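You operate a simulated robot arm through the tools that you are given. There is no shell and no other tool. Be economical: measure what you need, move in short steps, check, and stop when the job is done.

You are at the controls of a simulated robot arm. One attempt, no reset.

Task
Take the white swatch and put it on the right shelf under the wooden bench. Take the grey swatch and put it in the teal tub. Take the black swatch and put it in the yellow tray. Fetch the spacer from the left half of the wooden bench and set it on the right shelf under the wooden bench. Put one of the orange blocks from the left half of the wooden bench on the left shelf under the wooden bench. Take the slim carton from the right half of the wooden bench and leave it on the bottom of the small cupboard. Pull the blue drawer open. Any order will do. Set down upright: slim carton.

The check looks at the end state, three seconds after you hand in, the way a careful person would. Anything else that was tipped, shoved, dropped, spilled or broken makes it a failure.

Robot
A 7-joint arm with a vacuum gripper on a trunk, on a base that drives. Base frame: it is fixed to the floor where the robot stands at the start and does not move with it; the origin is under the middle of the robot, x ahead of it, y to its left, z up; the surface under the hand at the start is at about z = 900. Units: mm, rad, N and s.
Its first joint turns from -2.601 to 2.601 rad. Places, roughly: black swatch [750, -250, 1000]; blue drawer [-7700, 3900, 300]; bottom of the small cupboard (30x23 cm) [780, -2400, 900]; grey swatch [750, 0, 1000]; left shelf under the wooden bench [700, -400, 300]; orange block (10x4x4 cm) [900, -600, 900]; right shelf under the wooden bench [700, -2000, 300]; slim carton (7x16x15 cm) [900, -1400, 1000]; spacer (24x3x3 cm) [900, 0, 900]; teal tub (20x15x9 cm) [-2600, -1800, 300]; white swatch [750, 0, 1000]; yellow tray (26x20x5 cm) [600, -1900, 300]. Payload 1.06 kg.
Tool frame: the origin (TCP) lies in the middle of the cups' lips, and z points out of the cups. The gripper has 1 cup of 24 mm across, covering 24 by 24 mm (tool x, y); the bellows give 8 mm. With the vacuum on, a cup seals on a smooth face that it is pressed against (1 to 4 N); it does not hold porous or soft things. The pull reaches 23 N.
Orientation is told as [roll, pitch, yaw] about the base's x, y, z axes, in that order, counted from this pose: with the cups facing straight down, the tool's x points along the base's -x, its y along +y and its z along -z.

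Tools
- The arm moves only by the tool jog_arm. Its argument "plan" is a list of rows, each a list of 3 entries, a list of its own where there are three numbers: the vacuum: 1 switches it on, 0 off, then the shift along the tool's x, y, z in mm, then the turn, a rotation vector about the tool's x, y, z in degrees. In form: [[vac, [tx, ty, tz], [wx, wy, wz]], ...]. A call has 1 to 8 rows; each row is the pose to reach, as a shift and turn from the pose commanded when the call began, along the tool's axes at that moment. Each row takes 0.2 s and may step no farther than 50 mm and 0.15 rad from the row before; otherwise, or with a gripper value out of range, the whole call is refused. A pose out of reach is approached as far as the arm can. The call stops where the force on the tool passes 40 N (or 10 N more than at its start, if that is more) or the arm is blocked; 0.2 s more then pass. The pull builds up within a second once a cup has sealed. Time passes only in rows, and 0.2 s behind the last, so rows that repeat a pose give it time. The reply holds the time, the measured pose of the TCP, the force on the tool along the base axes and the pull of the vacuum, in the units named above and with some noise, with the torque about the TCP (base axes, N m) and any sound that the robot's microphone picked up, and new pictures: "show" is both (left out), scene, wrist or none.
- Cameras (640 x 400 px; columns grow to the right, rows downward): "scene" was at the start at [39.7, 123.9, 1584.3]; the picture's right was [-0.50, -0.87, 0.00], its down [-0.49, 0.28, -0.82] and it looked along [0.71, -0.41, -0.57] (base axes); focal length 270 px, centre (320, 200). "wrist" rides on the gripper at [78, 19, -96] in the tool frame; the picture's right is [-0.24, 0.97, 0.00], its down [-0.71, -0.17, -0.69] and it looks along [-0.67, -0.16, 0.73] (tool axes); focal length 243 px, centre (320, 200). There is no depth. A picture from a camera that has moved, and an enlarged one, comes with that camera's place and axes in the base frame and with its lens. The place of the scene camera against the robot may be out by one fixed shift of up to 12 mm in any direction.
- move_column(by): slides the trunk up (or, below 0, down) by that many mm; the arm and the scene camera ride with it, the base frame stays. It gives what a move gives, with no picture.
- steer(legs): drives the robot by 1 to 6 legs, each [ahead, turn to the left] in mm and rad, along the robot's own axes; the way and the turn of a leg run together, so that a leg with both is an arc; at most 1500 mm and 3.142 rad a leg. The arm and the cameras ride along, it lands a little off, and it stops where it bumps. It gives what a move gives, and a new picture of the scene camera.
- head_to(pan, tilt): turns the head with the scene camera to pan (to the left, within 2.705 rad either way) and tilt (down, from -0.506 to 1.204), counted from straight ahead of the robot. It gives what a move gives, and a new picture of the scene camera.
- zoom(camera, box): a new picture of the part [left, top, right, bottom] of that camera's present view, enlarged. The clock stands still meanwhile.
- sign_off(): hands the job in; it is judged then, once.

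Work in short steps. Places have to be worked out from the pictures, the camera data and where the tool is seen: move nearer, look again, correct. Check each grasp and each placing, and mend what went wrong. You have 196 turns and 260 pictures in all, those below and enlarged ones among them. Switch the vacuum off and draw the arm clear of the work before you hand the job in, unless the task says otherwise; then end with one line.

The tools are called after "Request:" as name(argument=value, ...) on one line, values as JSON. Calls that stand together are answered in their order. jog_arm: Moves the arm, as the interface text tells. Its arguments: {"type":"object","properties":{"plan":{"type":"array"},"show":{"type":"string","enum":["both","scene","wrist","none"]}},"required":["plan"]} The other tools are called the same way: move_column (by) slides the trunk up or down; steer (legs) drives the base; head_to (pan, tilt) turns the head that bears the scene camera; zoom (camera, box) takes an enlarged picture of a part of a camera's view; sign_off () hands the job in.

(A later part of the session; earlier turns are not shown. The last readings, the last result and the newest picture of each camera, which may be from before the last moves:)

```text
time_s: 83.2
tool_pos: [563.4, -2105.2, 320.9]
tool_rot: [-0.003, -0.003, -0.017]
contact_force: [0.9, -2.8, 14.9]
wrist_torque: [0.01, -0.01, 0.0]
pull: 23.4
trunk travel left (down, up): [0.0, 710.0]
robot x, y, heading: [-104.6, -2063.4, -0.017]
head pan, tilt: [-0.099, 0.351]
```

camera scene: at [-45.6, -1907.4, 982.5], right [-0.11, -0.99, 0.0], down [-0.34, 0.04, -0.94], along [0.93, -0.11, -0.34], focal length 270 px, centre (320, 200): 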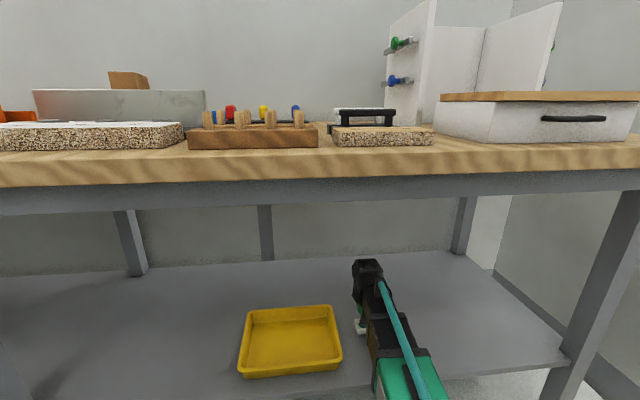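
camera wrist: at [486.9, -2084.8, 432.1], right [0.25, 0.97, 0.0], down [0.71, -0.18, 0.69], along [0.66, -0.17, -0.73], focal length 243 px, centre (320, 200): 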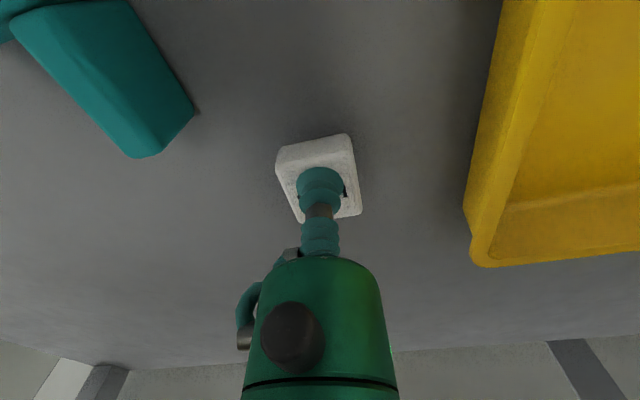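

Contact (shelf at z≈300). Ease up slightly, release and rise.

Request:
jog_arm(plan=[[1, [0, 0, -2], [0, 0, 0]], [0, [0, 0, -2], [0, 0, 0]], [0, [0, 0, -2], [0, 0, 0]], [0, [0, 0, -2], [0, 0, 0]], [0, [0, 0, -10], [0, 0, 0]], [0, [0, 0, -40], [0, 0, 0]], [0, [0, 0, -80], [0, 0, 0]], [0, [0, 0, -120], [0, 0, 0]]], show="wrist")

```text
time_s: 85.0
tool_pos: [563.7, -2104.5, 439.3]
tool_rot: [-0.002, 0.0, -0.015]
contact_force: [0.1, -1.2, 0.2]
wrist_torque: [0.0, -0.01, 0.0]
pull: 0.1
trunk travel left (down, up): [0.0, 710.0]
robot x, y, heading: [-101.1, -2065.0, -0.011]
head pan, tilt: [-0.099, 0.351]
camera wrist: at [485.9, -2084.4, 534.5], right [0.25, 0.97, 0.0], down [0.71, -0.18, 0.68], along [0.66, -0.17, -0.73], focal length 243 px, centre (320, 200)
```

wrist: 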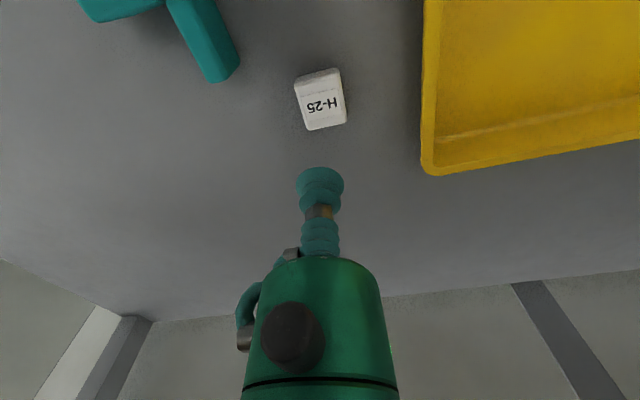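

White swatch placed upright on the right shelf, label up. Now I back out, raise the trunk and go for the slim carton.

Request:
steer(legs=[[-360, 0]])

Request:
move_column(by=700)

Request:
head_to(pan=0.0, tilt=0.7)

Request:
steer(legs=[[260, 0], [0, 1.585], [650, 0], [0, -1.571]])

```text
time_s: 87.3
tool_pos: [202.0, -2099.4, 439.9]
tool_rot: [-0.001, -0.002, -0.014]
contact_force: [1.0, 0.5, 0.3]
wrist_torque: [-0.01, -0.01, -0.02]
pull: 0.2
trunk travel left (down, up): [0.0, 710.0]
robot x, y, heading: [-464.6, -2060.4, -0.014]
head pan, tilt: [-0.099, 0.351]
camera scene: at [-407.9, -1902.2, 982.5], right [-0.11, -0.99, 0.0], down [-0.34, 0.04, -0.94], along [0.93, -0.11, -0.34], focal length 270 px, centre (320, 200)
```

scene: 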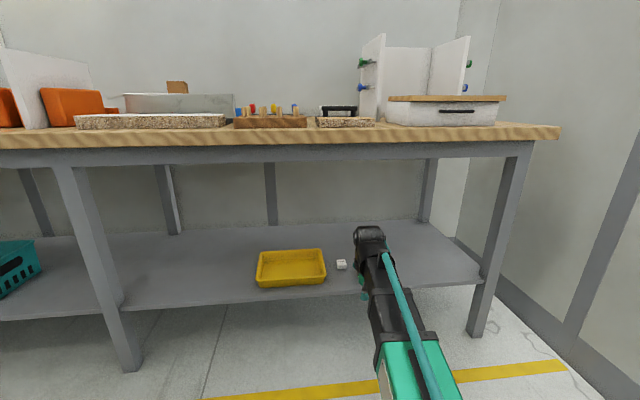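

```text
refused: 700 is not a number from -400 to 400
```

```text
time_s: 88.2
tool_pos: [201.1, -2100.2, 440.7]
tool_rot: [-0.001, 0.0, -0.014]
contact_force: [0.5, 0.5, 0.3]
wrist_torque: [-0.01, 0.01, 0.04]
pull: 0.0
trunk travel left (down, up): [0.0, 710.0]
robot x, y, heading: [-467.3, -2064.6, -0.014]
head pan, tilt: [0.0, 0.7]
camera scene: at [-415.4, -1892.9, 951.2], right [-0.01, -1.0, 0.0], down [-0.64, 0.01, -0.77], along [0.77, -0.01, -0.64], focal length 270 px, centre (320, 200)
```

scene: 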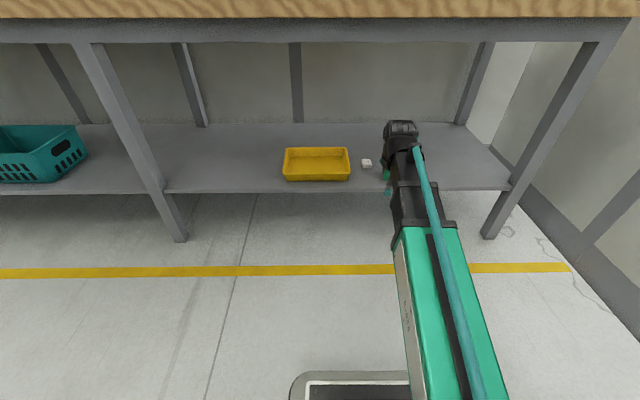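

```text
time_s: 100.4
tool_pos: [442.6, -1177.9, 418.7]
tool_rot: [0.077, 0.011, 0.398]
contact_force: [0.1, 4.3, -0.5]
wrist_torque: [-0.38, 0.01, 0.01]
pull: 0.0
trunk travel left (down, up): [0.0, 710.0]
robot x, y, heading: [-194.2, -1368.6, 0.62]
head pan, tilt: [0.0, 0.7]
stopped in leg 4: the robot was blocked; the commanded pose is now the measured one
camera scene: at [-276.9, -1173.3, 947.9], right [0.58, -0.81, 0.05], down [-0.5, -0.41, -0.76], along [0.64, 0.42, -0.64], focal length 270 px, centre (320, 200)
```

scene: 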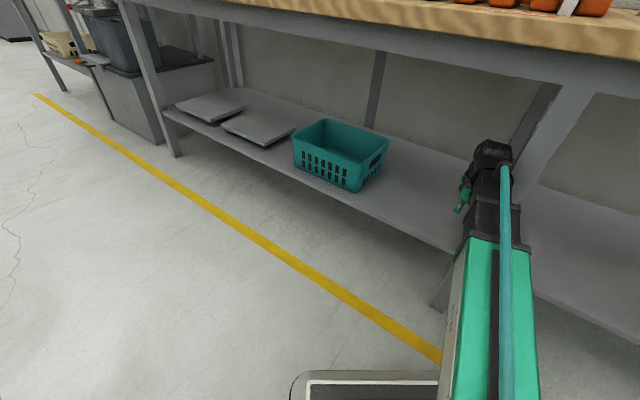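

My trunk raise was refused (max 400 per call) and the low arm met a bench leg while turning. I reverse the turn right away.

Request:
steer(legs=[[0, 0.3]])

```text
time_s: 101.1
tool_pos: [459.2, -1169.4, 400.1]
tool_rot: [0.119, 0.023, 0.437]
contact_force: [-0.3, -0.6, 0.2]
wrist_torque: [0.0, -0.02, 0.01]
pull: 0.1
trunk travel left (down, up): [0.0, 710.0]
robot x, y, heading: [-183.7, -1360.7, 0.765]
head pan, tilt: [0.0, 0.7]
stopped in leg 1: the robot was blocked; the commanded pose is now the measured one
camera scene: at [-267.8, -1205.6, 949.4], right [0.69, -0.72, 0.01], down [-0.46, -0.45, -0.76], along [0.55, 0.53, -0.65], focal length 270 px, centre (320, 200)
```

scene: 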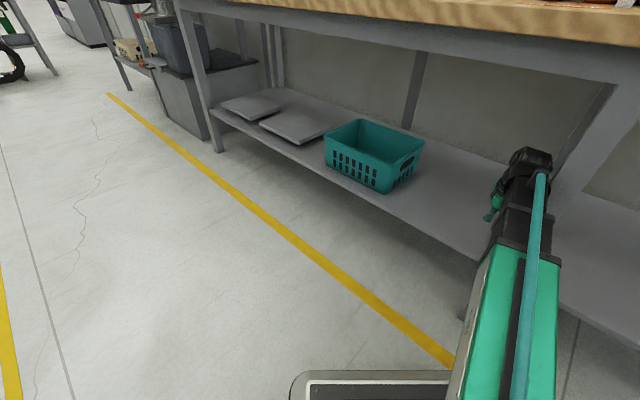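

The turn is blocked somewhere; I look around the robot before moving again.

Request:
head_to(pan=2.6, tilt=0.8)

Request:
head_to(pan=-2.2, tilt=0.8)

Request:
head_to(pan=-0.4, tilt=0.7)

Request:
jog_arm(plan=[[0, [0, 0, 0], [0, 0, 0]]], show="wrist")

```text
time_s: 103.4
tool_pos: [458.8, -1168.5, 401.4]
tool_rot: [0.12, 0.024, 0.436]
contact_force: [0.0, -0.4, 0.0]
wrist_torque: [-0.01, 0.0, 0.01]
pull: 0.0
trunk travel left (down, up): [0.0, 710.0]
robot x, y, heading: [-187.1, -1356.1, 0.741]
head pan, tilt: [2.601, 0.799]
camera scene: at [-406.7, -1279.4, 942.7], right [-0.2, 0.98, 0.0], down [0.7, 0.14, -0.7], along [-0.68, -0.14, -0.72], focal length 270 px, centre (320, 200)
```

scene: 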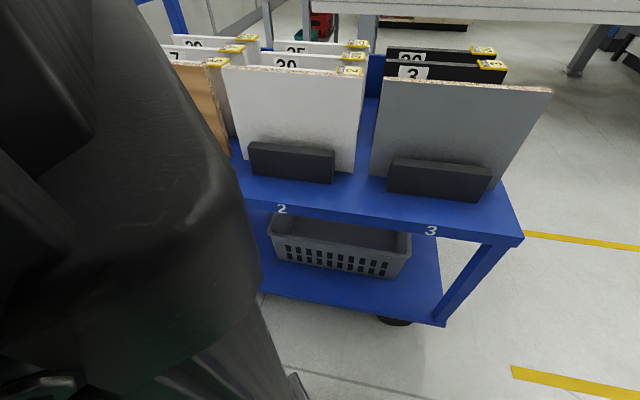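

```text
time_s: 107.2
tool_pos: [459.0, -1167.8, 400.6]
tool_rot: [0.121, 0.026, 0.435]
contact_force: [0.9, 0.7, 1.0]
wrist_torque: [-0.02, 0.01, 0.03]
pull: 0.1
trunk travel left (down, up): [0.0, 710.0]
robot x, y, heading: [-187.3, -1361.1, 0.735]
head pan, tilt: [-2.201, 0.799]
camera scene: at [-320.1, -1342.4, 942.8], right [-0.99, -0.11, 0.0], down [-0.08, 0.71, -0.7], along [0.07, -0.7, -0.71], focal length 270 px, centre (320, 200)
```

scene: 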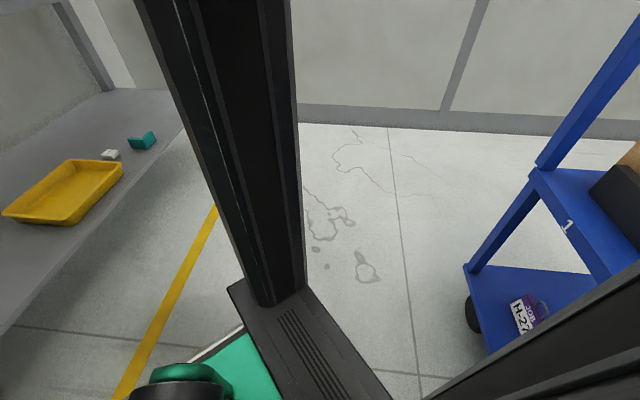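

```text
time_s: 109.0
tool_pos: [459.5, -1167.3, 401.1]
tool_rot: [0.121, 0.025, 0.432]
contact_force: [-0.3, -0.2, 0.1]
wrist_torque: [-0.02, -0.01, 0.03]
pull: 0.1
trunk travel left (down, up): [0.0, 710.0]
robot x, y, heading: [-188.8, -1353.8, 0.736]
head pan, tilt: [-0.4, 0.7]
camera scene: at [-249.1, -1233.5, 950.6], right [0.33, -0.94, 0.0], down [-0.61, -0.22, -0.76], along [0.72, 0.25, -0.64], focal length 270 px, centre (320, 200)
```

scene: 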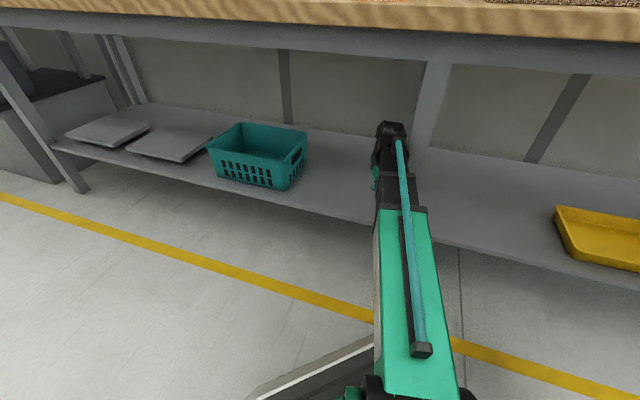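

```text
time_s: 109.4
tool_pos: [460.5, -1167.6, 400.7]
tool_rot: [0.121, 0.024, 0.433]
contact_force: [0.5, 0.4, -1.0]
wrist_torque: [-0.02, -0.03, -0.03]
pull: 0.1
trunk travel left (down, up): [0.0, 710.0]
robot x, y, heading: [-189.7, -1359.1, 0.739]
head pan, tilt: [-0.4, 0.7]
camera wrist: at [387.8, -1192.7, 499.4], right [-0.19, 0.98, 0.11], down [0.76, 0.08, 0.64], along [0.62, 0.21, -0.76], focal length 243 px, centre (320, 200)
```

wrist: 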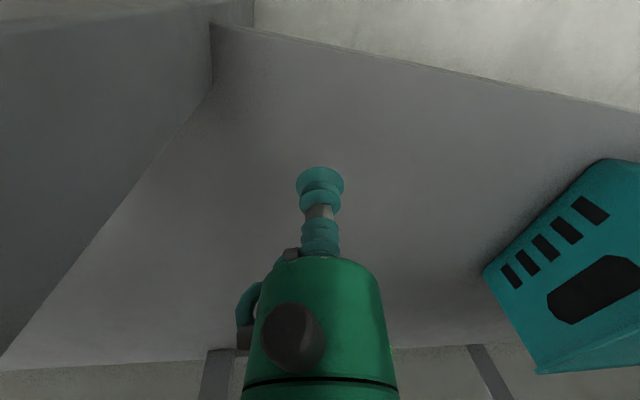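

The tool is behind-left of a front leg at about (450,-1280), and my base's rear-left corner is probably against the trolley. I creep 60 mm ahead along my heading (moves the arm away from the leg and the base away from the trolley).

Request:
steer(legs=[[60, 0]])

```text
time_s: 110.1
tool_pos: [460.1, -1168.5, 400.7]
tool_rot: [0.123, 0.023, 0.433]
contact_force: [-0.2, -0.9, 0.8]
wrist_torque: [0.0, 0.03, 0.0]
pull: 0.0
trunk travel left (down, up): [0.0, 710.0]
robot x, y, heading: [-186.6, -1357.1, 0.741]
head pan, tilt: [-0.4, 0.7]
stopped in leg 1: the robot was blocked; the commanded pose is now the measured one
camera scene: at [-246.3, -1232.2, 951.1], right [0.33, -0.94, 0.0], down [-0.61, -0.21, -0.77], along [0.72, 0.25, -0.64], focal length 270 px, centre (320, 200)
```

scene: 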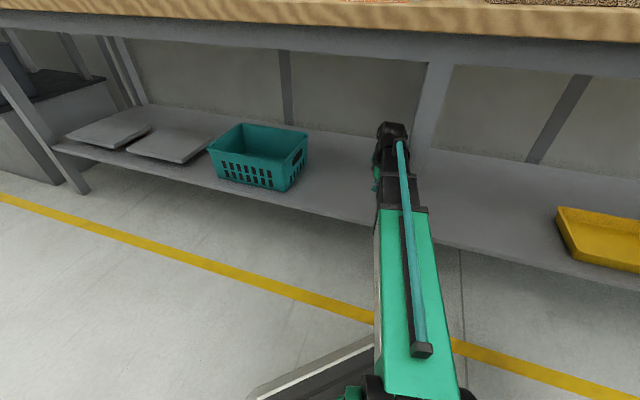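

Blocked forward as well, so it is the arm leaning on the leg. I move the tool to its left, away from the leg.

Request:
jog_arm(plan=[[0, [0, 20, 0], [0, 0, 0]], [0, [0, 40, 0], [0, 0, 0]], [0, [0, 60, 0], [0, 0, 0]]], show="scene")

```text
time_s: 110.9
tool_pos: [435.7, -1114.3, 409.3]
tool_rot: [0.125, 0.022, 0.433]
contact_force: [-0.4, -0.3, 0.4]
wrist_torque: [0.02, -0.02, -0.03]
pull: 0.0
trunk travel left (down, up): [0.0, 710.0]
robot x, y, heading: [-187.5, -1357.2, 0.735]
head pan, tilt: [-0.4, 0.7]
camera scene: at [-245.1, -1233.0, 951.1], right [0.33, -0.95, 0.0], down [-0.61, -0.21, -0.76], along [0.72, 0.25, -0.64], focal length 270 px, centre (320, 200)
```

scene: 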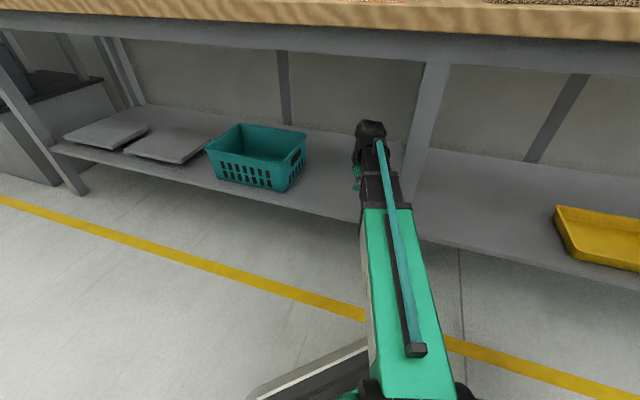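

Free now. I turn the robot left to bring the arm out parallel with the bench.

Request:
steer(legs=[[0, 0.5]])

```text
time_s: 112.7
tool_pos: [243.2, -843.9, 409.2]
tool_rot: [0.123, 0.024, 0.936]
contact_force: [0.2, -1.2, -0.1]
wrist_torque: [0.01, 0.04, -0.02]
pull: 0.0
trunk travel left (down, up): [0.0, 710.0]
robot x, y, heading: [-184.8, -1353.1, 1.237]
head pan, tilt: [-0.4, 0.7]
camera scene: at [-296.7, -1280.8, 951.1], right [0.74, -0.67, 0.0], down [-0.43, -0.48, -0.76], along [0.51, 0.57, -0.64], focal length 270 px, centre (320, 200)
```

scene: 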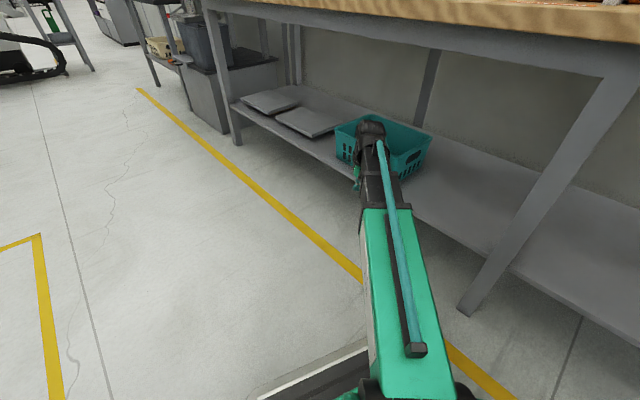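

Clear of the bench. A little more turn, then raise the trunk in two steps.

Request:
steer(legs=[[0, 0.33]])

Request:
move_column(by=400)

Request:
move_column(by=300)

Request:
jog_arm(plan=[[0, [0, 0, 0], [3.5, -0.7, 0]], [0, [0, 0, 0], [7, -1.4, 0]], [0, [0, 0, 0], [7, -1.4, 0]]], show="scene")

```text
time_s: 114.2
tool_pos: [54.6, -732.8, 408.5]
tool_rot: [0.125, 0.025, 1.265]
contact_force: [-0.6, -0.1, -0.4]
wrist_torque: [0.0, 0.0, -0.02]
pull: 0.1
trunk travel left (down, up): [0.0, 710.0]
robot x, y, heading: [-185.6, -1356.9, 1.562]
head pan, tilt: [-0.4, 0.7]
camera scene: at [-315.1, -1323.1, 951.1], right [0.92, -0.39, 0.0], down [-0.25, -0.59, -0.76], along [0.3, 0.7, -0.64], focal length 270 px, centre (320, 200)
```

scene: 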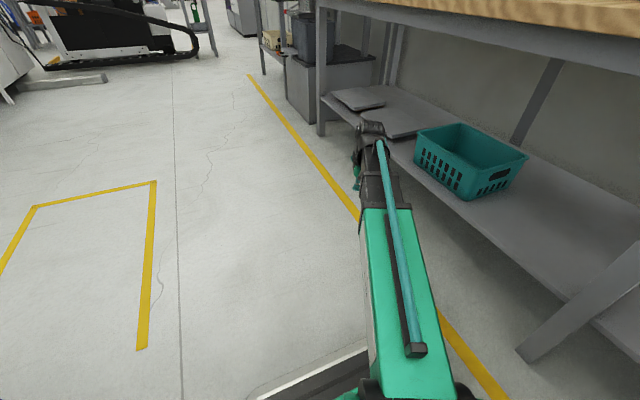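

```text
time_s: 118.0
tool_pos: [54.5, -734.1, 808.1]
tool_rot: [0.124, 0.022, 1.266]
contact_force: [0.7, 0.3, -0.3]
wrist_torque: [0.07, 0.02, -0.02]
pull: 0.1
trunk travel left (down, up): [-400.0, 310.0]
robot x, y, heading: [-187.1, -1358.4, 1.57]
head pan, tilt: [-0.4, 0.7]
```

```text
time_s: 121.0
tool_pos: [54.9, -732.2, 1108.3]
tool_rot: [0.123, 0.023, 1.266]
contact_force: [0.2, -0.2, -0.2]
wrist_torque: [0.02, 0.0, -0.04]
pull: 0.1
trunk travel left (down, up): [-700.0, 10.0]
robot x, y, heading: [-189.7, -1357.7, 1.563]
head pan, tilt: [-0.4, 0.7]
```

```text
time_s: 121.8
tool_pos: [54.8, -732.6, 1108.9]
tool_rot: [0.001, -0.002, 1.264]
contact_force: [0.2, 0.3, 0.1]
wrist_torque: [0.01, -0.01, 0.0]
pull: 0.1
trunk travel left (down, up): [-700.0, 10.0]
robot x, y, heading: [-187.5, -1355.6, 1.568]
head pan, tilt: [-0.4, 0.7]
camera scene: at [-315.0, -1323.2, 1651.1], right [0.92, -0.39, 0.0], down [-0.25, -0.59, -0.76], along [0.3, 0.7, -0.64], focal length 270 px, centre (320, 200)
```

scene: 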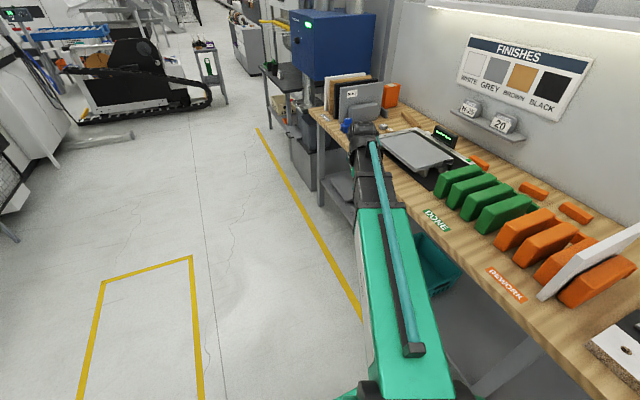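

Everything on the bench looks undisturbed. I raise the tool to ≈1210 (above the white board) before turning to the bench for the carton.

Request:
jog_arm(plan=[[0, [0, 15, -45], [0, 0, 0]], [0, [0, 30, -80], [0, 0, 0]], [0, [0, 30, -110], [0, 0, 0]]], show="none")

```text
time_s: 122.6
tool_pos: [26.2, -724.4, 1217.9]
tool_rot: [0.001, 0.001, 1.264]
contact_force: [-0.2, 0.1, 0.4]
wrist_torque: [-0.03, -0.01, -0.02]
pull: 0.1
trunk travel left (down, up): [-700.0, 10.0]
robot x, y, heading: [-185.4, -1354.2, 1.563]
head pan, tilt: [-0.4, 0.7]
```

Now turn to face the bench and look at the carton.

Request:
steer(legs=[[100, 0], [0, -1.563]])

Request:
head_to(pan=-0.2, tilt=0.6)

```text
time_s: 127.5
tool_pos: [450.9, -1450.7, 1217.5]
tool_rot: [0.001, -0.002, -0.279]
contact_force: [0.3, 0.3, 0.3]
wrist_torque: [-0.03, -0.01, 0.01]
pull: 0.1
trunk travel left (down, up): [-700.0, 10.0]
robot x, y, heading: [-183.4, -1257.5, 0.023]
head pan, tilt: [-0.4, 0.7]
camera scene: at [-147.5, -1118.8, 1651.2], right [-0.37, -0.93, 0.0], down [-0.6, 0.24, -0.76], along [0.71, -0.28, -0.64], focal length 270 px, centre (320, 200)
```

scene: 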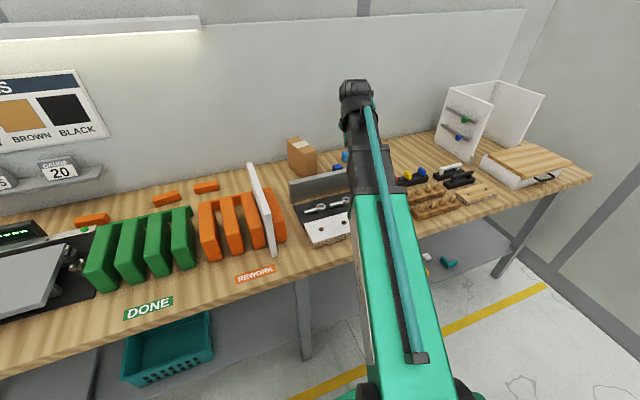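

```text
time_s: 128.2
tool_pos: [450.9, -1451.0, 1217.3]
tool_rot: [0.001, -0.002, -0.28]
contact_force: [-0.1, -0.8, -0.2]
wrist_torque: [0.03, -0.02, 0.03]
pull: 0.0
trunk travel left (down, up): [-700.0, 10.0]
robot x, y, heading: [-187.0, -1258.0, 0.026]
head pan, tilt: [-0.201, 0.6]
camera scene: at [-139.4, -1103.1, 1659.7], right [-0.18, -0.98, 0.0], down [-0.56, 0.1, -0.82], along [0.81, -0.15, -0.57], focal length 270 px, centre (320, 200)
```

scene: 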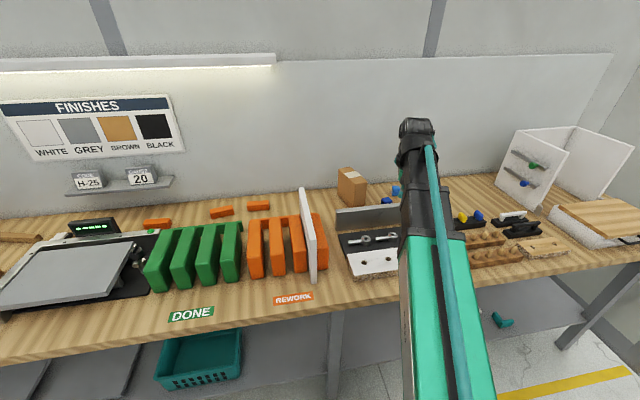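

The carton is at about (895, -1445), top ≈1055. I drive 200 mm closer, then extend the arm over it.

Request:
steer(legs=[[200, 0]])

Request:
jog_arm(plan=[[0, [-45, 0, 0], [0, 0, 0]], [0, [-90, 0, 0], [0, 0, 0]], [0, [-130, 0, 0], [0, 0, 0]], [0, [-130, 0, 0], [0, 0, 0]]])

```text
time_s: 129.8
tool_pos: [656.9, -1448.7, 1216.6]
tool_rot: [0.002, -0.001, -0.282]
contact_force: [-0.1, -0.6, -0.4]
wrist_torque: [0.0, 0.01, 0.04]
pull: 0.1
trunk travel left (down, up): [-700.0, 10.0]
robot x, y, heading: [19.5, -1252.7, 0.024]
head pan, tilt: [-0.201, 0.6]
camera scene: at [67.5, -1098.8, 1659.7], right [-0.18, -0.98, 0.0], down [-0.56, 0.1, -0.82], along [0.81, -0.15, -0.57], focal length 270 px, centre (320, 200)
```

scene: 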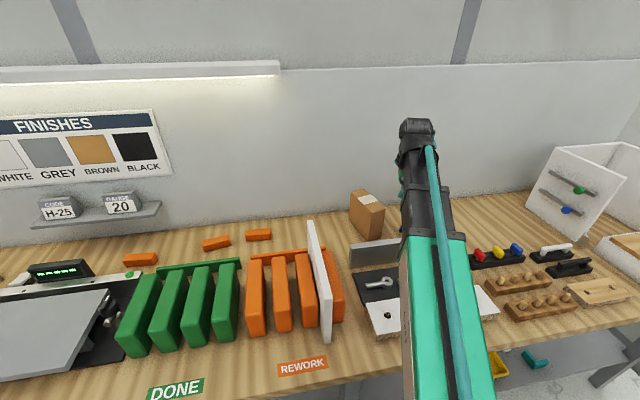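

```text
time_s: 130.8
tool_pos: [780.4, -1485.3, 1218.2]
tool_rot: [0.001, -0.002, -0.282]
contact_force: [0.1, -0.4, 0.1]
wrist_torque: [-0.02, -0.01, -0.02]
pull: 0.1
trunk travel left (down, up): [-700.0, 10.0]
robot x, y, heading: [16.6, -1246.7, 0.017]
head pan, tilt: [-0.201, 0.6]
camera scene: at [65.8, -1098.7, 1659.8], right [-0.18, -0.98, 0.0], down [-0.56, 0.1, -0.83], along [0.81, -0.15, -0.56], focal length 270 px, centre (320, 200)
camera wrist: at [711.5, -1443.8, 1312.2], right [0.5, 0.87, 0.0], down [0.63, -0.36, 0.69], along [0.6, -0.34, -0.73], focal length 243 px, centre (320, 200)
```

scene: 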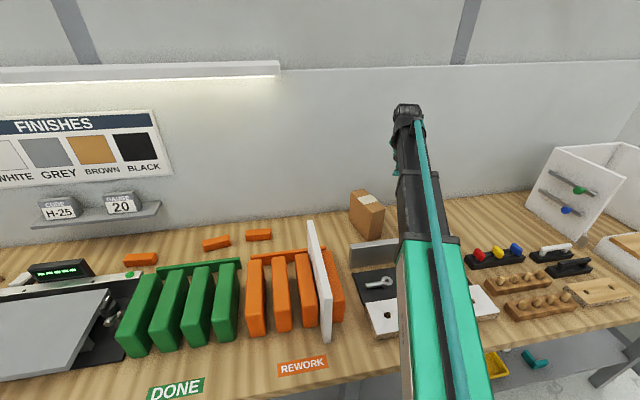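
wrist: 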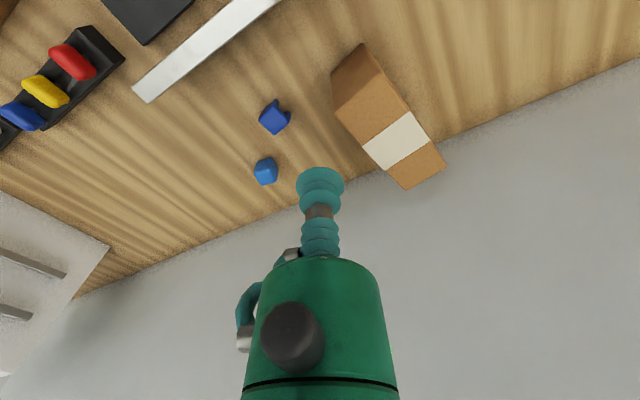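

The carton top is about 160×70 with its long axis near x (yaw ≈0.22), label centre ≈(884,-1437). I move over it and down to z≈1085.

Request:
jog_arm(plan=[[0, [-30, 25, 10], [0, 0, 0]], [0, [-60, 50, 20], [0, 0, 0]], [0, [-86, 75, 45], [0, 0, 0]], [0, [-86, 75, 90], [0, 0, 0]], [0, [-86, 75, 130], [0, 0, 0]], [0, [-86, 75, 130], [0, 0, 0]]])

```text
time_s: 132.2
tool_pos: [887.9, -1435.0, 1086.0]
tool_rot: [0.002, -0.001, -0.28]
contact_force: [0.7, -0.9, 0.6]
wrist_torque: [0.0, 0.01, 0.01]
pull: 0.1
trunk travel left (down, up): [-700.0, 10.0]
robot x, y, heading: [20.0, -1251.8, 0.015]
head pan, tilt: [-0.201, 0.6]
camera scene: at [66.1, -1098.7, 1659.8], right [-0.18, -0.98, 0.0], down [-0.56, 0.1, -0.83], along [0.81, -0.15, -0.56], focal length 270 px, centre (320, 200)
camera wrist: at [816.5, -1393.8, 1180.8], right [0.5, 0.87, 0.0], down [0.63, -0.36, 0.69], along [0.6, -0.34, -0.73], focal length 243 px, centre (320, 200)
```

scene: 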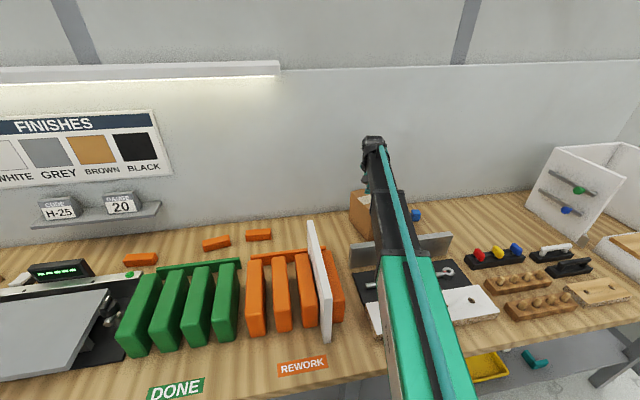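
wrist: 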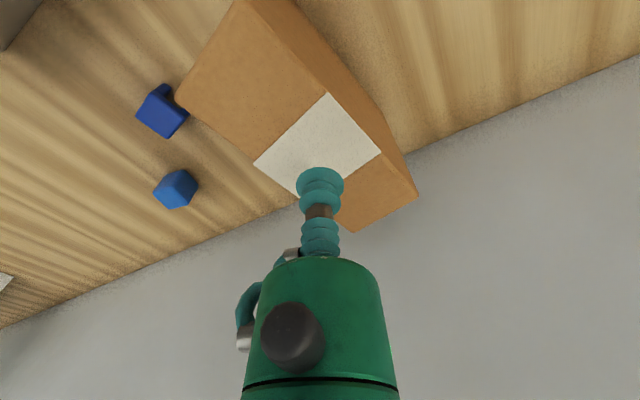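

Nearly centred on the label. I descend with vacuum on.

Request:
jog_arm(plan=[[1, [6, 0, 15], [0, 0, 0]], [1, [6, 0, 24], [0, 0, 0]], [1, [6, 0, 30], [0, 0, 0]], [1, [6, 0, 33], [0, 0, 0]], [1, [6, 0, 33], [0, 0, 0]], [1, [6, 0, 33], [0, 0, 0]]], show="none")

```text
time_s: 133.7
tool_pos: [879.9, -1433.0, 1054.5]
tool_rot: [0.001, -0.001, -0.281]
contact_force: [0.5, 1.4, -0.3]
wrist_torque: [0.01, 0.0, 0.01]
pull: 0.0
trunk travel left (down, up): [-700.0, 10.0]
robot x, y, heading: [18.5, -1247.7, 0.019]
head pan, tilt: [-0.201, 0.6]
```

No contact yet; continue down in 3 mm steps.

Request:
jog_arm(plan=[[1, [0, 0, 3], [0, 0, 0]], [1, [0, 0, 6], [0, 0, 0]], [1, [0, 0, 9], [0, 0, 0]], [1, [0, 0, 9], [0, 0, 0]], [1, [0, 0, 9], [0, 0, 0]]], show="none")

```text
time_s: 134.8
tool_pos: [878.9, -1432.1, 1046.5]
tool_rot: [0.002, -0.004, -0.282]
contact_force: [6.3, 2.3, 17.9]
wrist_torque: [-0.04, 0.03, 0.03]
pull: 22.9
trunk travel left (down, up): [-700.0, 10.0]
robot x, y, heading: [16.4, -1251.7, 0.019]
head pan, tilt: [-0.201, 0.6]
```

Sealed. Lift slowly.

Request:
jog_arm(plan=[[1, [0, 0, -15], [0, 0, 0]], [1, [0, 0, -40], [0, 0, 0]], [1, [0, 0, -80], [0, 0, 0]], [1, [0, 0, -120], [0, 0, 0]], [1, [0, 0, -160], [0, 0, 0]], [1, [0, 0, -200], [0, 0, 0]], [1, [0, 0, -240], [0, 0, 0]]])

```text
time_s: 136.4
tool_pos: [876.7, -1432.9, 1285.1]
tool_rot: [0.003, 0.001, -0.28]
contact_force: [0.2, 0.1, -3.3]
wrist_torque: [0.04, 0.05, 0.03]
pull: 23.3
trunk travel left (down, up): [-700.0, 10.0]
robot x, y, heading: [17.7, -1251.1, 0.019]
head pan, tilt: [-0.201, 0.6]
camera scene: at [66.0, -1098.7, 1659.7], right [-0.18, -0.98, 0.0], down [-0.56, 0.1, -0.83], along [0.81, -0.15, -0.56], focal length 270 px, centre (320, 200)
camera wrist: at [806.8, -1391.9, 1381.3], right [0.5, 0.87, 0.0], down [0.63, -0.36, 0.68], along [0.6, -0.34, -0.73], focal length 243 px, centre (320, 200)
```

scene: 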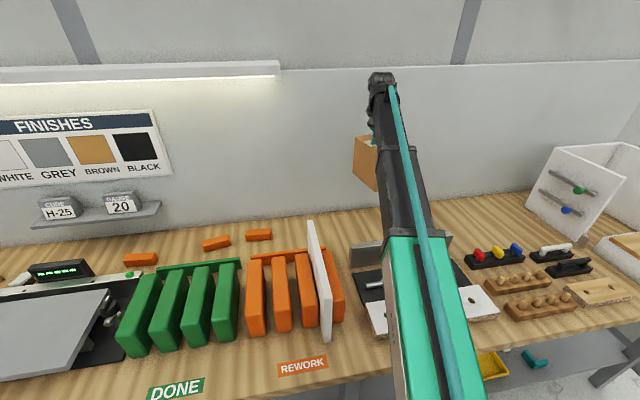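
wrist: 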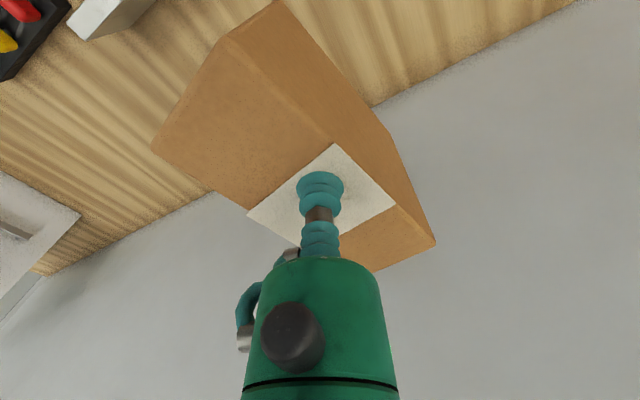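

Carton held (≈0.3 kg). I retract the arm, then back off the bench.

Request:
jog_arm(plan=[[1, [40, 0, 0], [0, 0, 0]], [1, [80, 0, 0], [0, 0, 0]], [1, [120, 0, 0], [0, 0, 0]], [1, [150, 0, 0], [0, 0, 0]], [1, [150, 0, 0], [0, 0, 0]]], show="none")

Request:
steer(legs=[[-190, 0]])

```text
time_s: 137.7
tool_pos: [732.2, -1392.3, 1284.9]
tool_rot: [0.002, 0.0, -0.281]
contact_force: [-0.3, 0.2, -3.2]
wrist_torque: [-0.02, 0.08, 0.0]
pull: 23.1
trunk travel left (down, up): [-700.0, 10.0]
robot x, y, heading: [16.5, -1252.2, 0.017]
head pan, tilt: [-0.201, 0.6]
```

```text
time_s: 139.2
tool_pos: [538.9, -1395.3, 1287.3]
tool_rot: [0.003, -0.002, -0.281]
contact_force: [-0.4, -0.7, -2.8]
wrist_torque: [0.0, 0.03, 0.01]
pull: 22.4
trunk travel left (down, up): [-700.0, 10.0]
robot x, y, heading: [-172.5, -1254.0, 0.023]
head pan, tilt: [-0.201, 0.6]
camera scene: at [-126.4, -1102.6, 1659.8], right [-0.18, -0.98, 0.0], down [-0.56, 0.1, -0.83], along [0.81, -0.15, -0.56], focal length 270 px, centre (320, 200)
```

scene: 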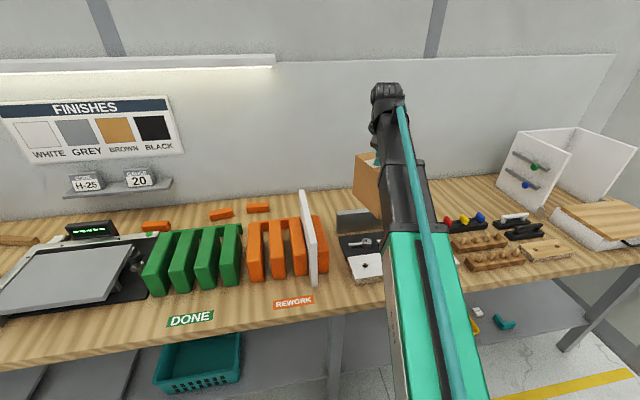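

Now turn right, drive to y≈-2030, and turn back to the bench.

Request:
steer(legs=[[0, -1.594], [780, 0], [0, 1.571]])

Request:
head_to(pan=-0.5, tilt=0.6)

```text
time_s: 151.2
tool_pos: [536.1, -2178.4, 1287.7]
tool_rot: [0.002, 0.0, -0.28]
contact_force: [0.6, -0.2, -3.1]
wrist_torque: [0.02, 0.04, -0.03]
pull: 22.9
trunk travel left (down, up): [-700.0, 10.0]
robot x, y, heading: [-173.7, -2036.4, 0.018]
head pan, tilt: [-0.201, 0.6]
camera scene: at [-130.6, -1887.8, 1659.7], right [-0.18, -0.98, 0.0], down [-0.56, 0.1, -0.82], along [0.81, -0.15, -0.57], focal length 270 px, centre (320, 200)
```

scene: 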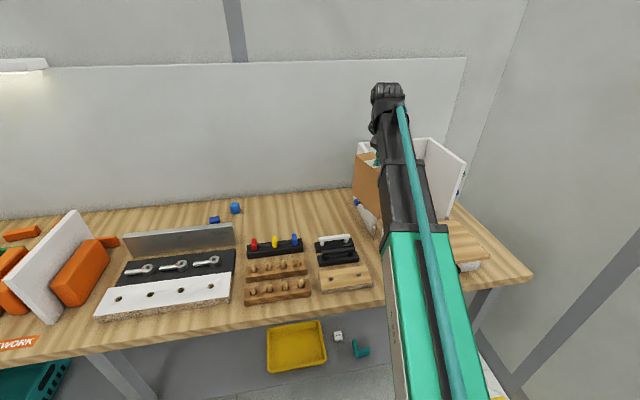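

```text
time_s: 152.0
tool_pos: [537.5, -2178.6, 1286.5]
tool_rot: [0.002, -0.001, -0.28]
contact_force: [0.1, -0.4, -3.0]
wrist_torque: [0.01, 0.07, 0.03]
pull: 23.3
trunk travel left (down, up): [-700.0, 10.0]
robot x, y, heading: [-179.2, -2038.2, 0.016]
head pan, tilt: [-0.499, 0.6]
camera scene: at [-139.1, -1912.8, 1659.8], right [-0.46, -0.89, 0.0], down [-0.5, 0.26, -0.82], along [0.73, -0.38, -0.57], focal length 270 px, centre (320, 200)
```

scene: 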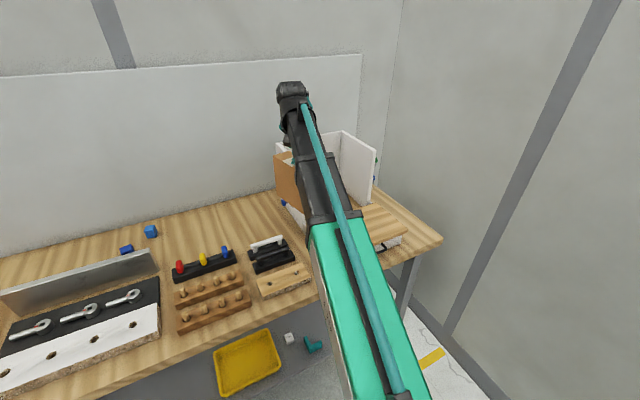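

The cupboard has ~300 mm tall side walls (near edges ≈(690,-2275) and (690,-2595)), so the carton must enter through its open front above the lidded box. I reposition to y≈-2300 by turning left, reversing, and turning back (keeps the arm off the side wall).

Request:
steer(legs=[[0, 1.555], [-260, 0], [0, -1.571]])

```text
time_s: 161.4
tool_pos: [531.1, -2457.3, 1285.8]
tool_rot: [0.003, 0.0, -0.312]
contact_force: [-0.5, -0.5, -3.5]
wrist_torque: [0.04, 0.07, -0.04]
pull: 23.2
trunk travel left (down, up): [-700.0, 10.0]
robot x, y, heading: [-175.7, -2294.5, -0.01]
head pan, tilt: [-0.499, 0.6]
camera scene: at [-135.9, -2170.1, 1659.8], right [-0.49, -0.87, 0.0], down [-0.49, 0.27, -0.82], along [0.72, -0.4, -0.57], focal length 270 px, centre (320, 200)
```

scene: 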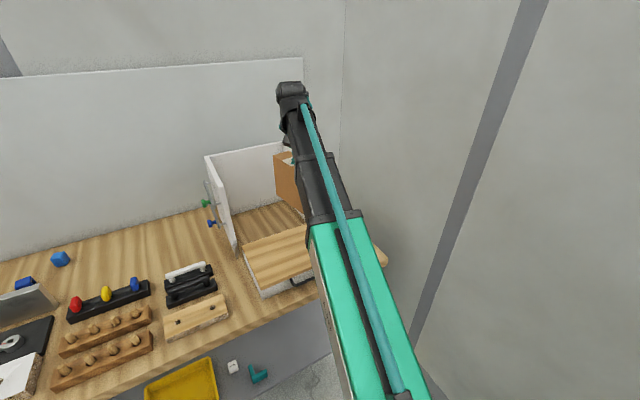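

Left wall is at y≈-2253, x 673…903; interior centre ≈(790,-2411). I align the carton (yaw −0.19), shift to y≈-2410 and lower to z≈1195 in front of the opening.

Request:
jog_arm(plan=[[1, [7, 22, 20], [0, 0, 5.5]], [1, [14, 45, 50], [0, 0, 10.9]], [1, [14, 45, 90], [0, 0, 10.9]], [1, [14, 45, 90], [0, 0, 10.9]]])

```text
time_s: 162.4
tool_pos: [531.8, -2411.2, 1195.9]
tool_rot: [0.002, -0.001, -0.501]
contact_force: [0.1, -0.5, -3.2]
wrist_torque: [0.01, 0.04, 0.0]
pull: 22.7
trunk travel left (down, up): [-700.0, 10.0]
robot x, y, heading: [-175.8, -2298.4, -0.007]
head pan, tilt: [-0.499, 0.6]
camera scene: at [-136.0, -2169.8, 1659.8], right [-0.49, -0.87, 0.0], down [-0.49, 0.27, -0.83], along [0.72, -0.4, -0.56], focal length 270 px, centre (320, 200)
camera wrist: at [471.8, -2356.6, 1291.1], right [0.67, 0.74, 0.0], down [0.54, -0.49, 0.69], along [0.51, -0.46, -0.73], focal length 243 px, centre (320, 200)
```

scene: 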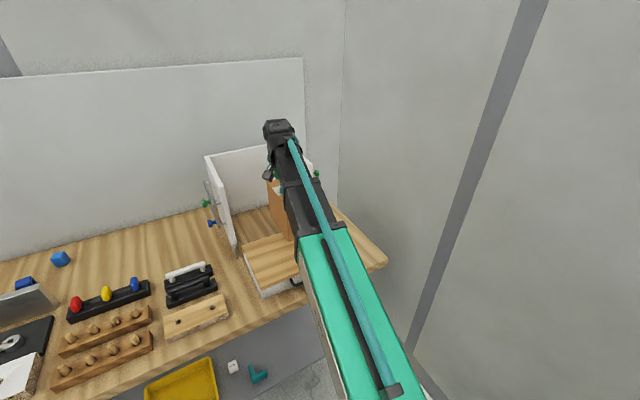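
wrist: 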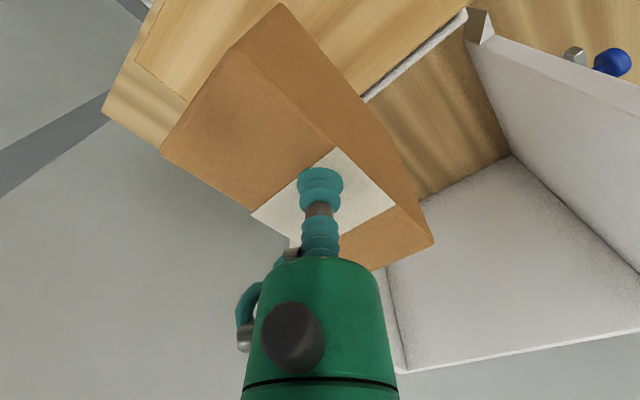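

The interior is visible and clear. I drive 180 mm ahead into the opening.

Request:
steer(legs=[[180, 0]])

Request:
jog_arm(plan=[[1, [-32, 18, 0], [0, 0, 0]], [1, [-64, 35, 0], [0, 0, 0]], [1, [-64, 35, 0], [0, 0, 0]]])

```text
time_s: 164.0
tool_pos: [714.9, -2413.5, 1195.6]
tool_rot: [0.001, 0.001, -0.501]
contact_force: [-0.3, -0.5, -3.9]
wrist_torque: [0.01, 0.09, 0.0]
pull: 23.2
trunk travel left (down, up): [-700.0, 10.0]
robot x, y, heading: [3.1, -2299.3, -0.01]
head pan, tilt: [-0.499, 0.6]
camera scene: at [47.8, -2171.5, 1659.7], right [-0.49, -0.87, 0.0], down [-0.49, 0.27, -0.82], along [0.72, -0.4, -0.57], focal length 270 px, centre (320, 200)
```

scene: 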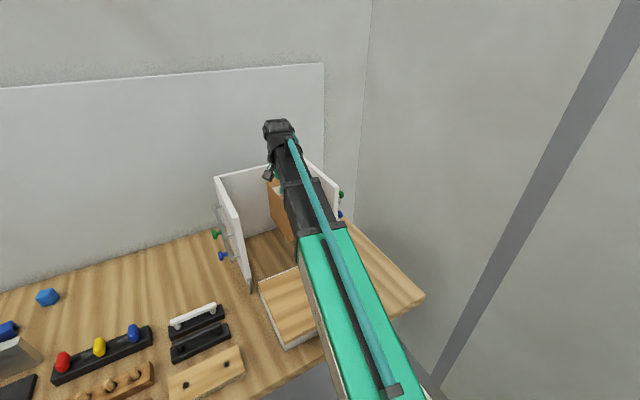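

```text
time_s: 164.8
tool_pos: [785.4, -2412.9, 1197.0]
tool_rot: [0.002, 0.002, -0.501]
contact_force: [0.8, 0.5, -3.4]
wrist_torque: [0.03, 0.06, 0.02]
pull: 23.0
trunk travel left (down, up): [-700.0, 10.0]
robot x, y, heading: [4.5, -2294.0, -0.007]
head pan, tilt: [-0.499, 0.6]
camera scene: at [46.0, -2171.5, 1659.8], right [-0.49, -0.87, 0.0], down [-0.49, 0.27, -0.83], along [0.72, -0.4, -0.56], focal length 270 px, centre (320, 200)
camera wrist: at [725.5, -2358.2, 1291.9], right [0.67, 0.74, 0.0], down [0.54, -0.49, 0.68], along [0.51, -0.46, -0.73], focal length 243 px, centre (320, 200)
```

scene: 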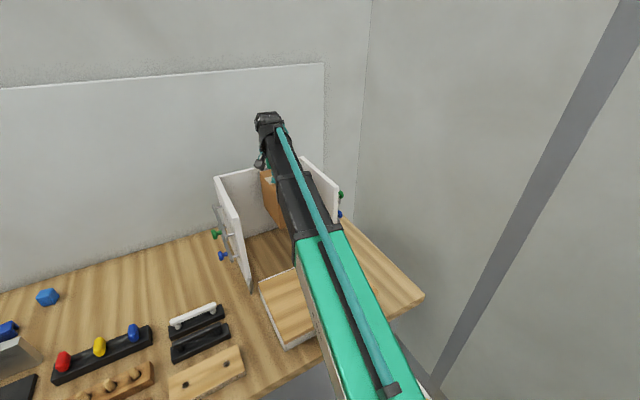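
wrist: 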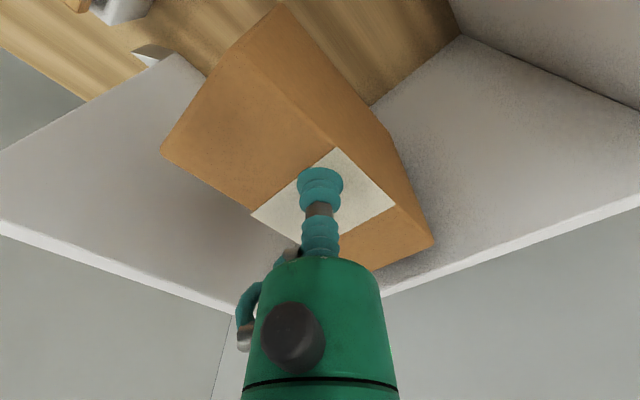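

Centred in the cupboard with margins all around. Lower in steps.

Request:
jog_arm(plan=[[1, [0, 0, 40], [0, 0, 0]], [1, [0, 0, 80], [0, 0, 0]], [1, [0, 0, 110], [0, 0, 0]], [1, [0, 0, 125], [0, 0, 0]], [1, [0, 0, 132], [0, 0, 0]], [1, [0, 0, 132], [0, 0, 0]]])

```text
time_s: 166.2
tool_pos: [787.7, -2413.7, 1066.4]
tool_rot: [0.002, -0.001, -0.499]
contact_force: [0.4, 0.2, -3.4]
wrist_torque: [0.05, 0.04, 0.01]
pull: 22.9
trunk travel left (down, up): [-700.0, 10.0]
robot x, y, heading: [3.4, -2299.6, -0.01]
head pan, tilt: [-0.499, 0.6]
camera scene: at [46.3, -2171.5, 1659.8], right [-0.49, -0.87, 0.0], down [-0.49, 0.27, -0.82], along [0.72, -0.4, -0.57], focal length 270 px, centre (320, 200)
camera wrist: at [727.9, -2358.0, 1160.7], right [0.67, 0.74, 0.0], down [0.54, -0.49, 0.68], along [0.51, -0.46, -0.73], focal length 243 px, centre (320, 200)
```

scene: 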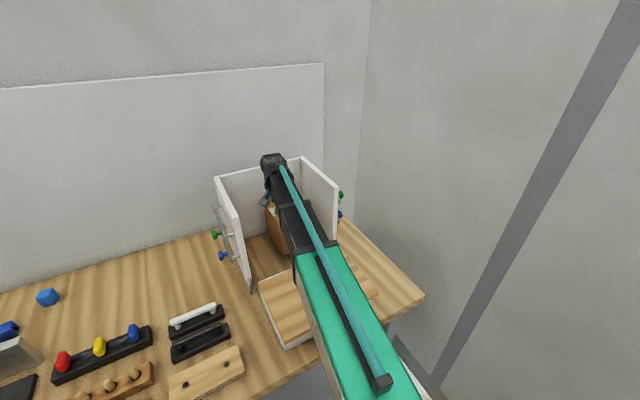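
wrist: 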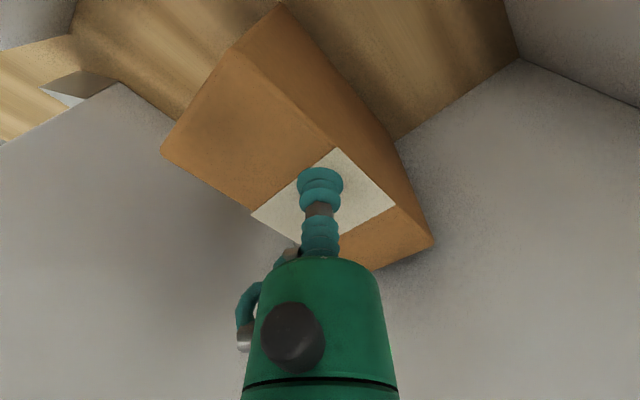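

Fine steps down to contact.

Request:
jog_arm(plan=[[1, [0, 0, 6], [0, 0, 0]], [1, [0, 0, 11], [0, 0, 0]], [1, [0, 0, 15], [0, 0, 0]], [1, [0, 0, 18], [0, 0, 0]], [1, [0, 0, 18], [0, 0, 0]]], show="none")

```text
time_s: 167.4
tool_pos: [787.0, -2410.6, 1049.6]
tool_rot: [0.003, -0.001, -0.5]
contact_force: [1.9, 4.0, 17.3]
wrist_torque: [-0.06, -0.03, -0.11]
pull: 23.5
trunk travel left (down, up): [-700.0, 10.0]
robot x, y, heading: [2.0, -2294.2, -0.005]
head pan, tilt: [-0.499, 0.6]
```

Contact. Release, wait, and rise straight up.

Request:
jog_arm(plan=[[1, [0, 0, -2], [0, 0, 0]], [0, [0, 0, -2], [0, 0, 0]], [0, [0, 0, -2], [0, 0, 0]], [0, [0, 0, -2], [0, 0, 0]], [0, [0, 0, -12], [0, 0, 0]], [0, [0, 0, -55], [0, 0, 0]], [0, [0, 0, -100], [0, 0, 0]], [0, [0, 0, -145], [0, 0, 0]]], show="wrist")

```text
time_s: 169.2
tool_pos: [788.1, -2408.7, 1193.7]
tool_rot: [0.003, 0.0, -0.501]
contact_force: [0.1, 0.3, 0.4]
wrist_torque: [0.0, -0.02, 0.0]
pull: 0.1
trunk travel left (down, up): [-700.0, 10.0]
robot x, y, heading: [3.9, -2296.0, -0.007]
head pan, tilt: [-0.499, 0.6]
camera wrist: at [727.4, -2355.1, 1288.8], right [0.67, 0.74, 0.0], down [0.54, -0.49, 0.68], along [0.51, -0.46, -0.73], focal length 243 px, centre (320, 200)
```

wrist: 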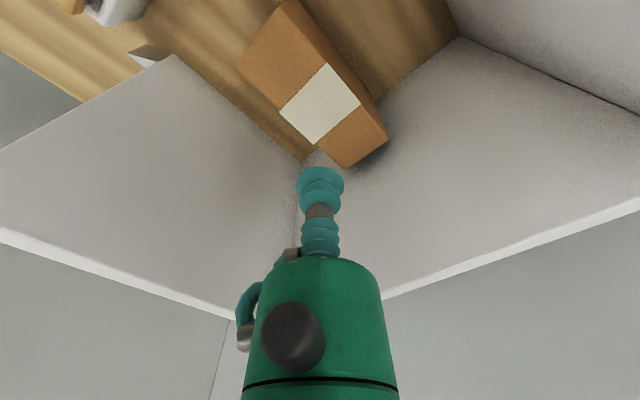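

The carton stands upright inside the cupboard. I raise the tool above the walls, back off, and head for the orange blocks at y≈-600.

Request:
jog_arm(plan=[[0, [0, 0, -45], [0, 0, 0]], [0, [0, 0, -80], [0, 0, 0]]], show="none")

Request:
steer(legs=[[-190, 0]])

Request:
jog_arm(plan=[[0, [24, 40, 0], [0, 0, -6]], [0, [48, 80, 0], [0, 0, -13]], [0, [70, 120, 0], [0, 0, -20]], [0, [70, 120, 0], [0, 0, -28]], [0, [70, 120, 0], [0, 0, -28]]], show="none")

```text
time_s: 169.8
tool_pos: [787.1, -2412.7, 1273.7]
tool_rot: [0.002, -0.001, -0.5]
contact_force: [0.1, 0.0, 0.4]
wrist_torque: [-0.01, -0.04, 0.02]
pull: 0.0
trunk travel left (down, up): [-700.0, 10.0]
robot x, y, heading: [3.0, -2298.0, -0.005]
head pan, tilt: [-0.499, 0.6]
```

```text
time_s: 171.3
tool_pos: [595.9, -2409.9, 1273.2]
tool_rot: [0.002, -0.003, -0.498]
contact_force: [0.1, -0.4, 1.4]
wrist_torque: [0.02, -0.03, -0.02]
pull: 0.0
trunk travel left (down, up): [-700.0, 10.0]
robot x, y, heading: [-185.2, -2296.7, -0.008]
head pan, tilt: [-0.499, 0.6]
camera scene: at [-146.7, -2169.9, 1659.8], right [-0.48, -0.87, 0.0], down [-0.49, 0.27, -0.83], along [0.72, -0.4, -0.56], focal length 270 px, centre (320, 200)
```

scene: 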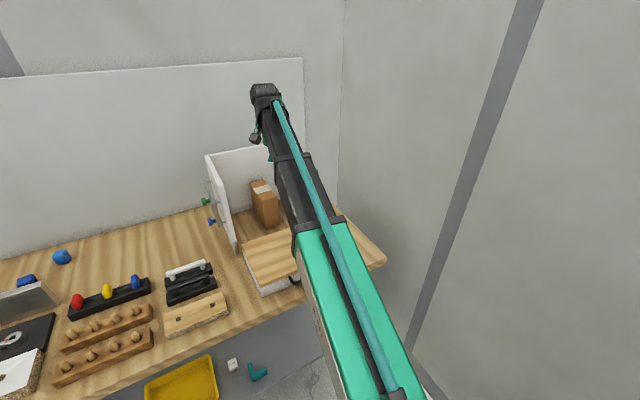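

```text
time_s: 172.5
tool_pos: [594.6, -2269.4, 1274.7]
tool_rot: [0.003, -0.001, -0.009]
contact_force: [0.0, -0.2, -0.1]
wrist_torque: [-0.02, -0.02, 0.01]
pull: 0.0
trunk travel left (down, up): [-700.0, 10.0]
robot x, y, heading: [-187.8, -2294.4, -0.011]
head pan, tilt: [-0.499, 0.6]
```

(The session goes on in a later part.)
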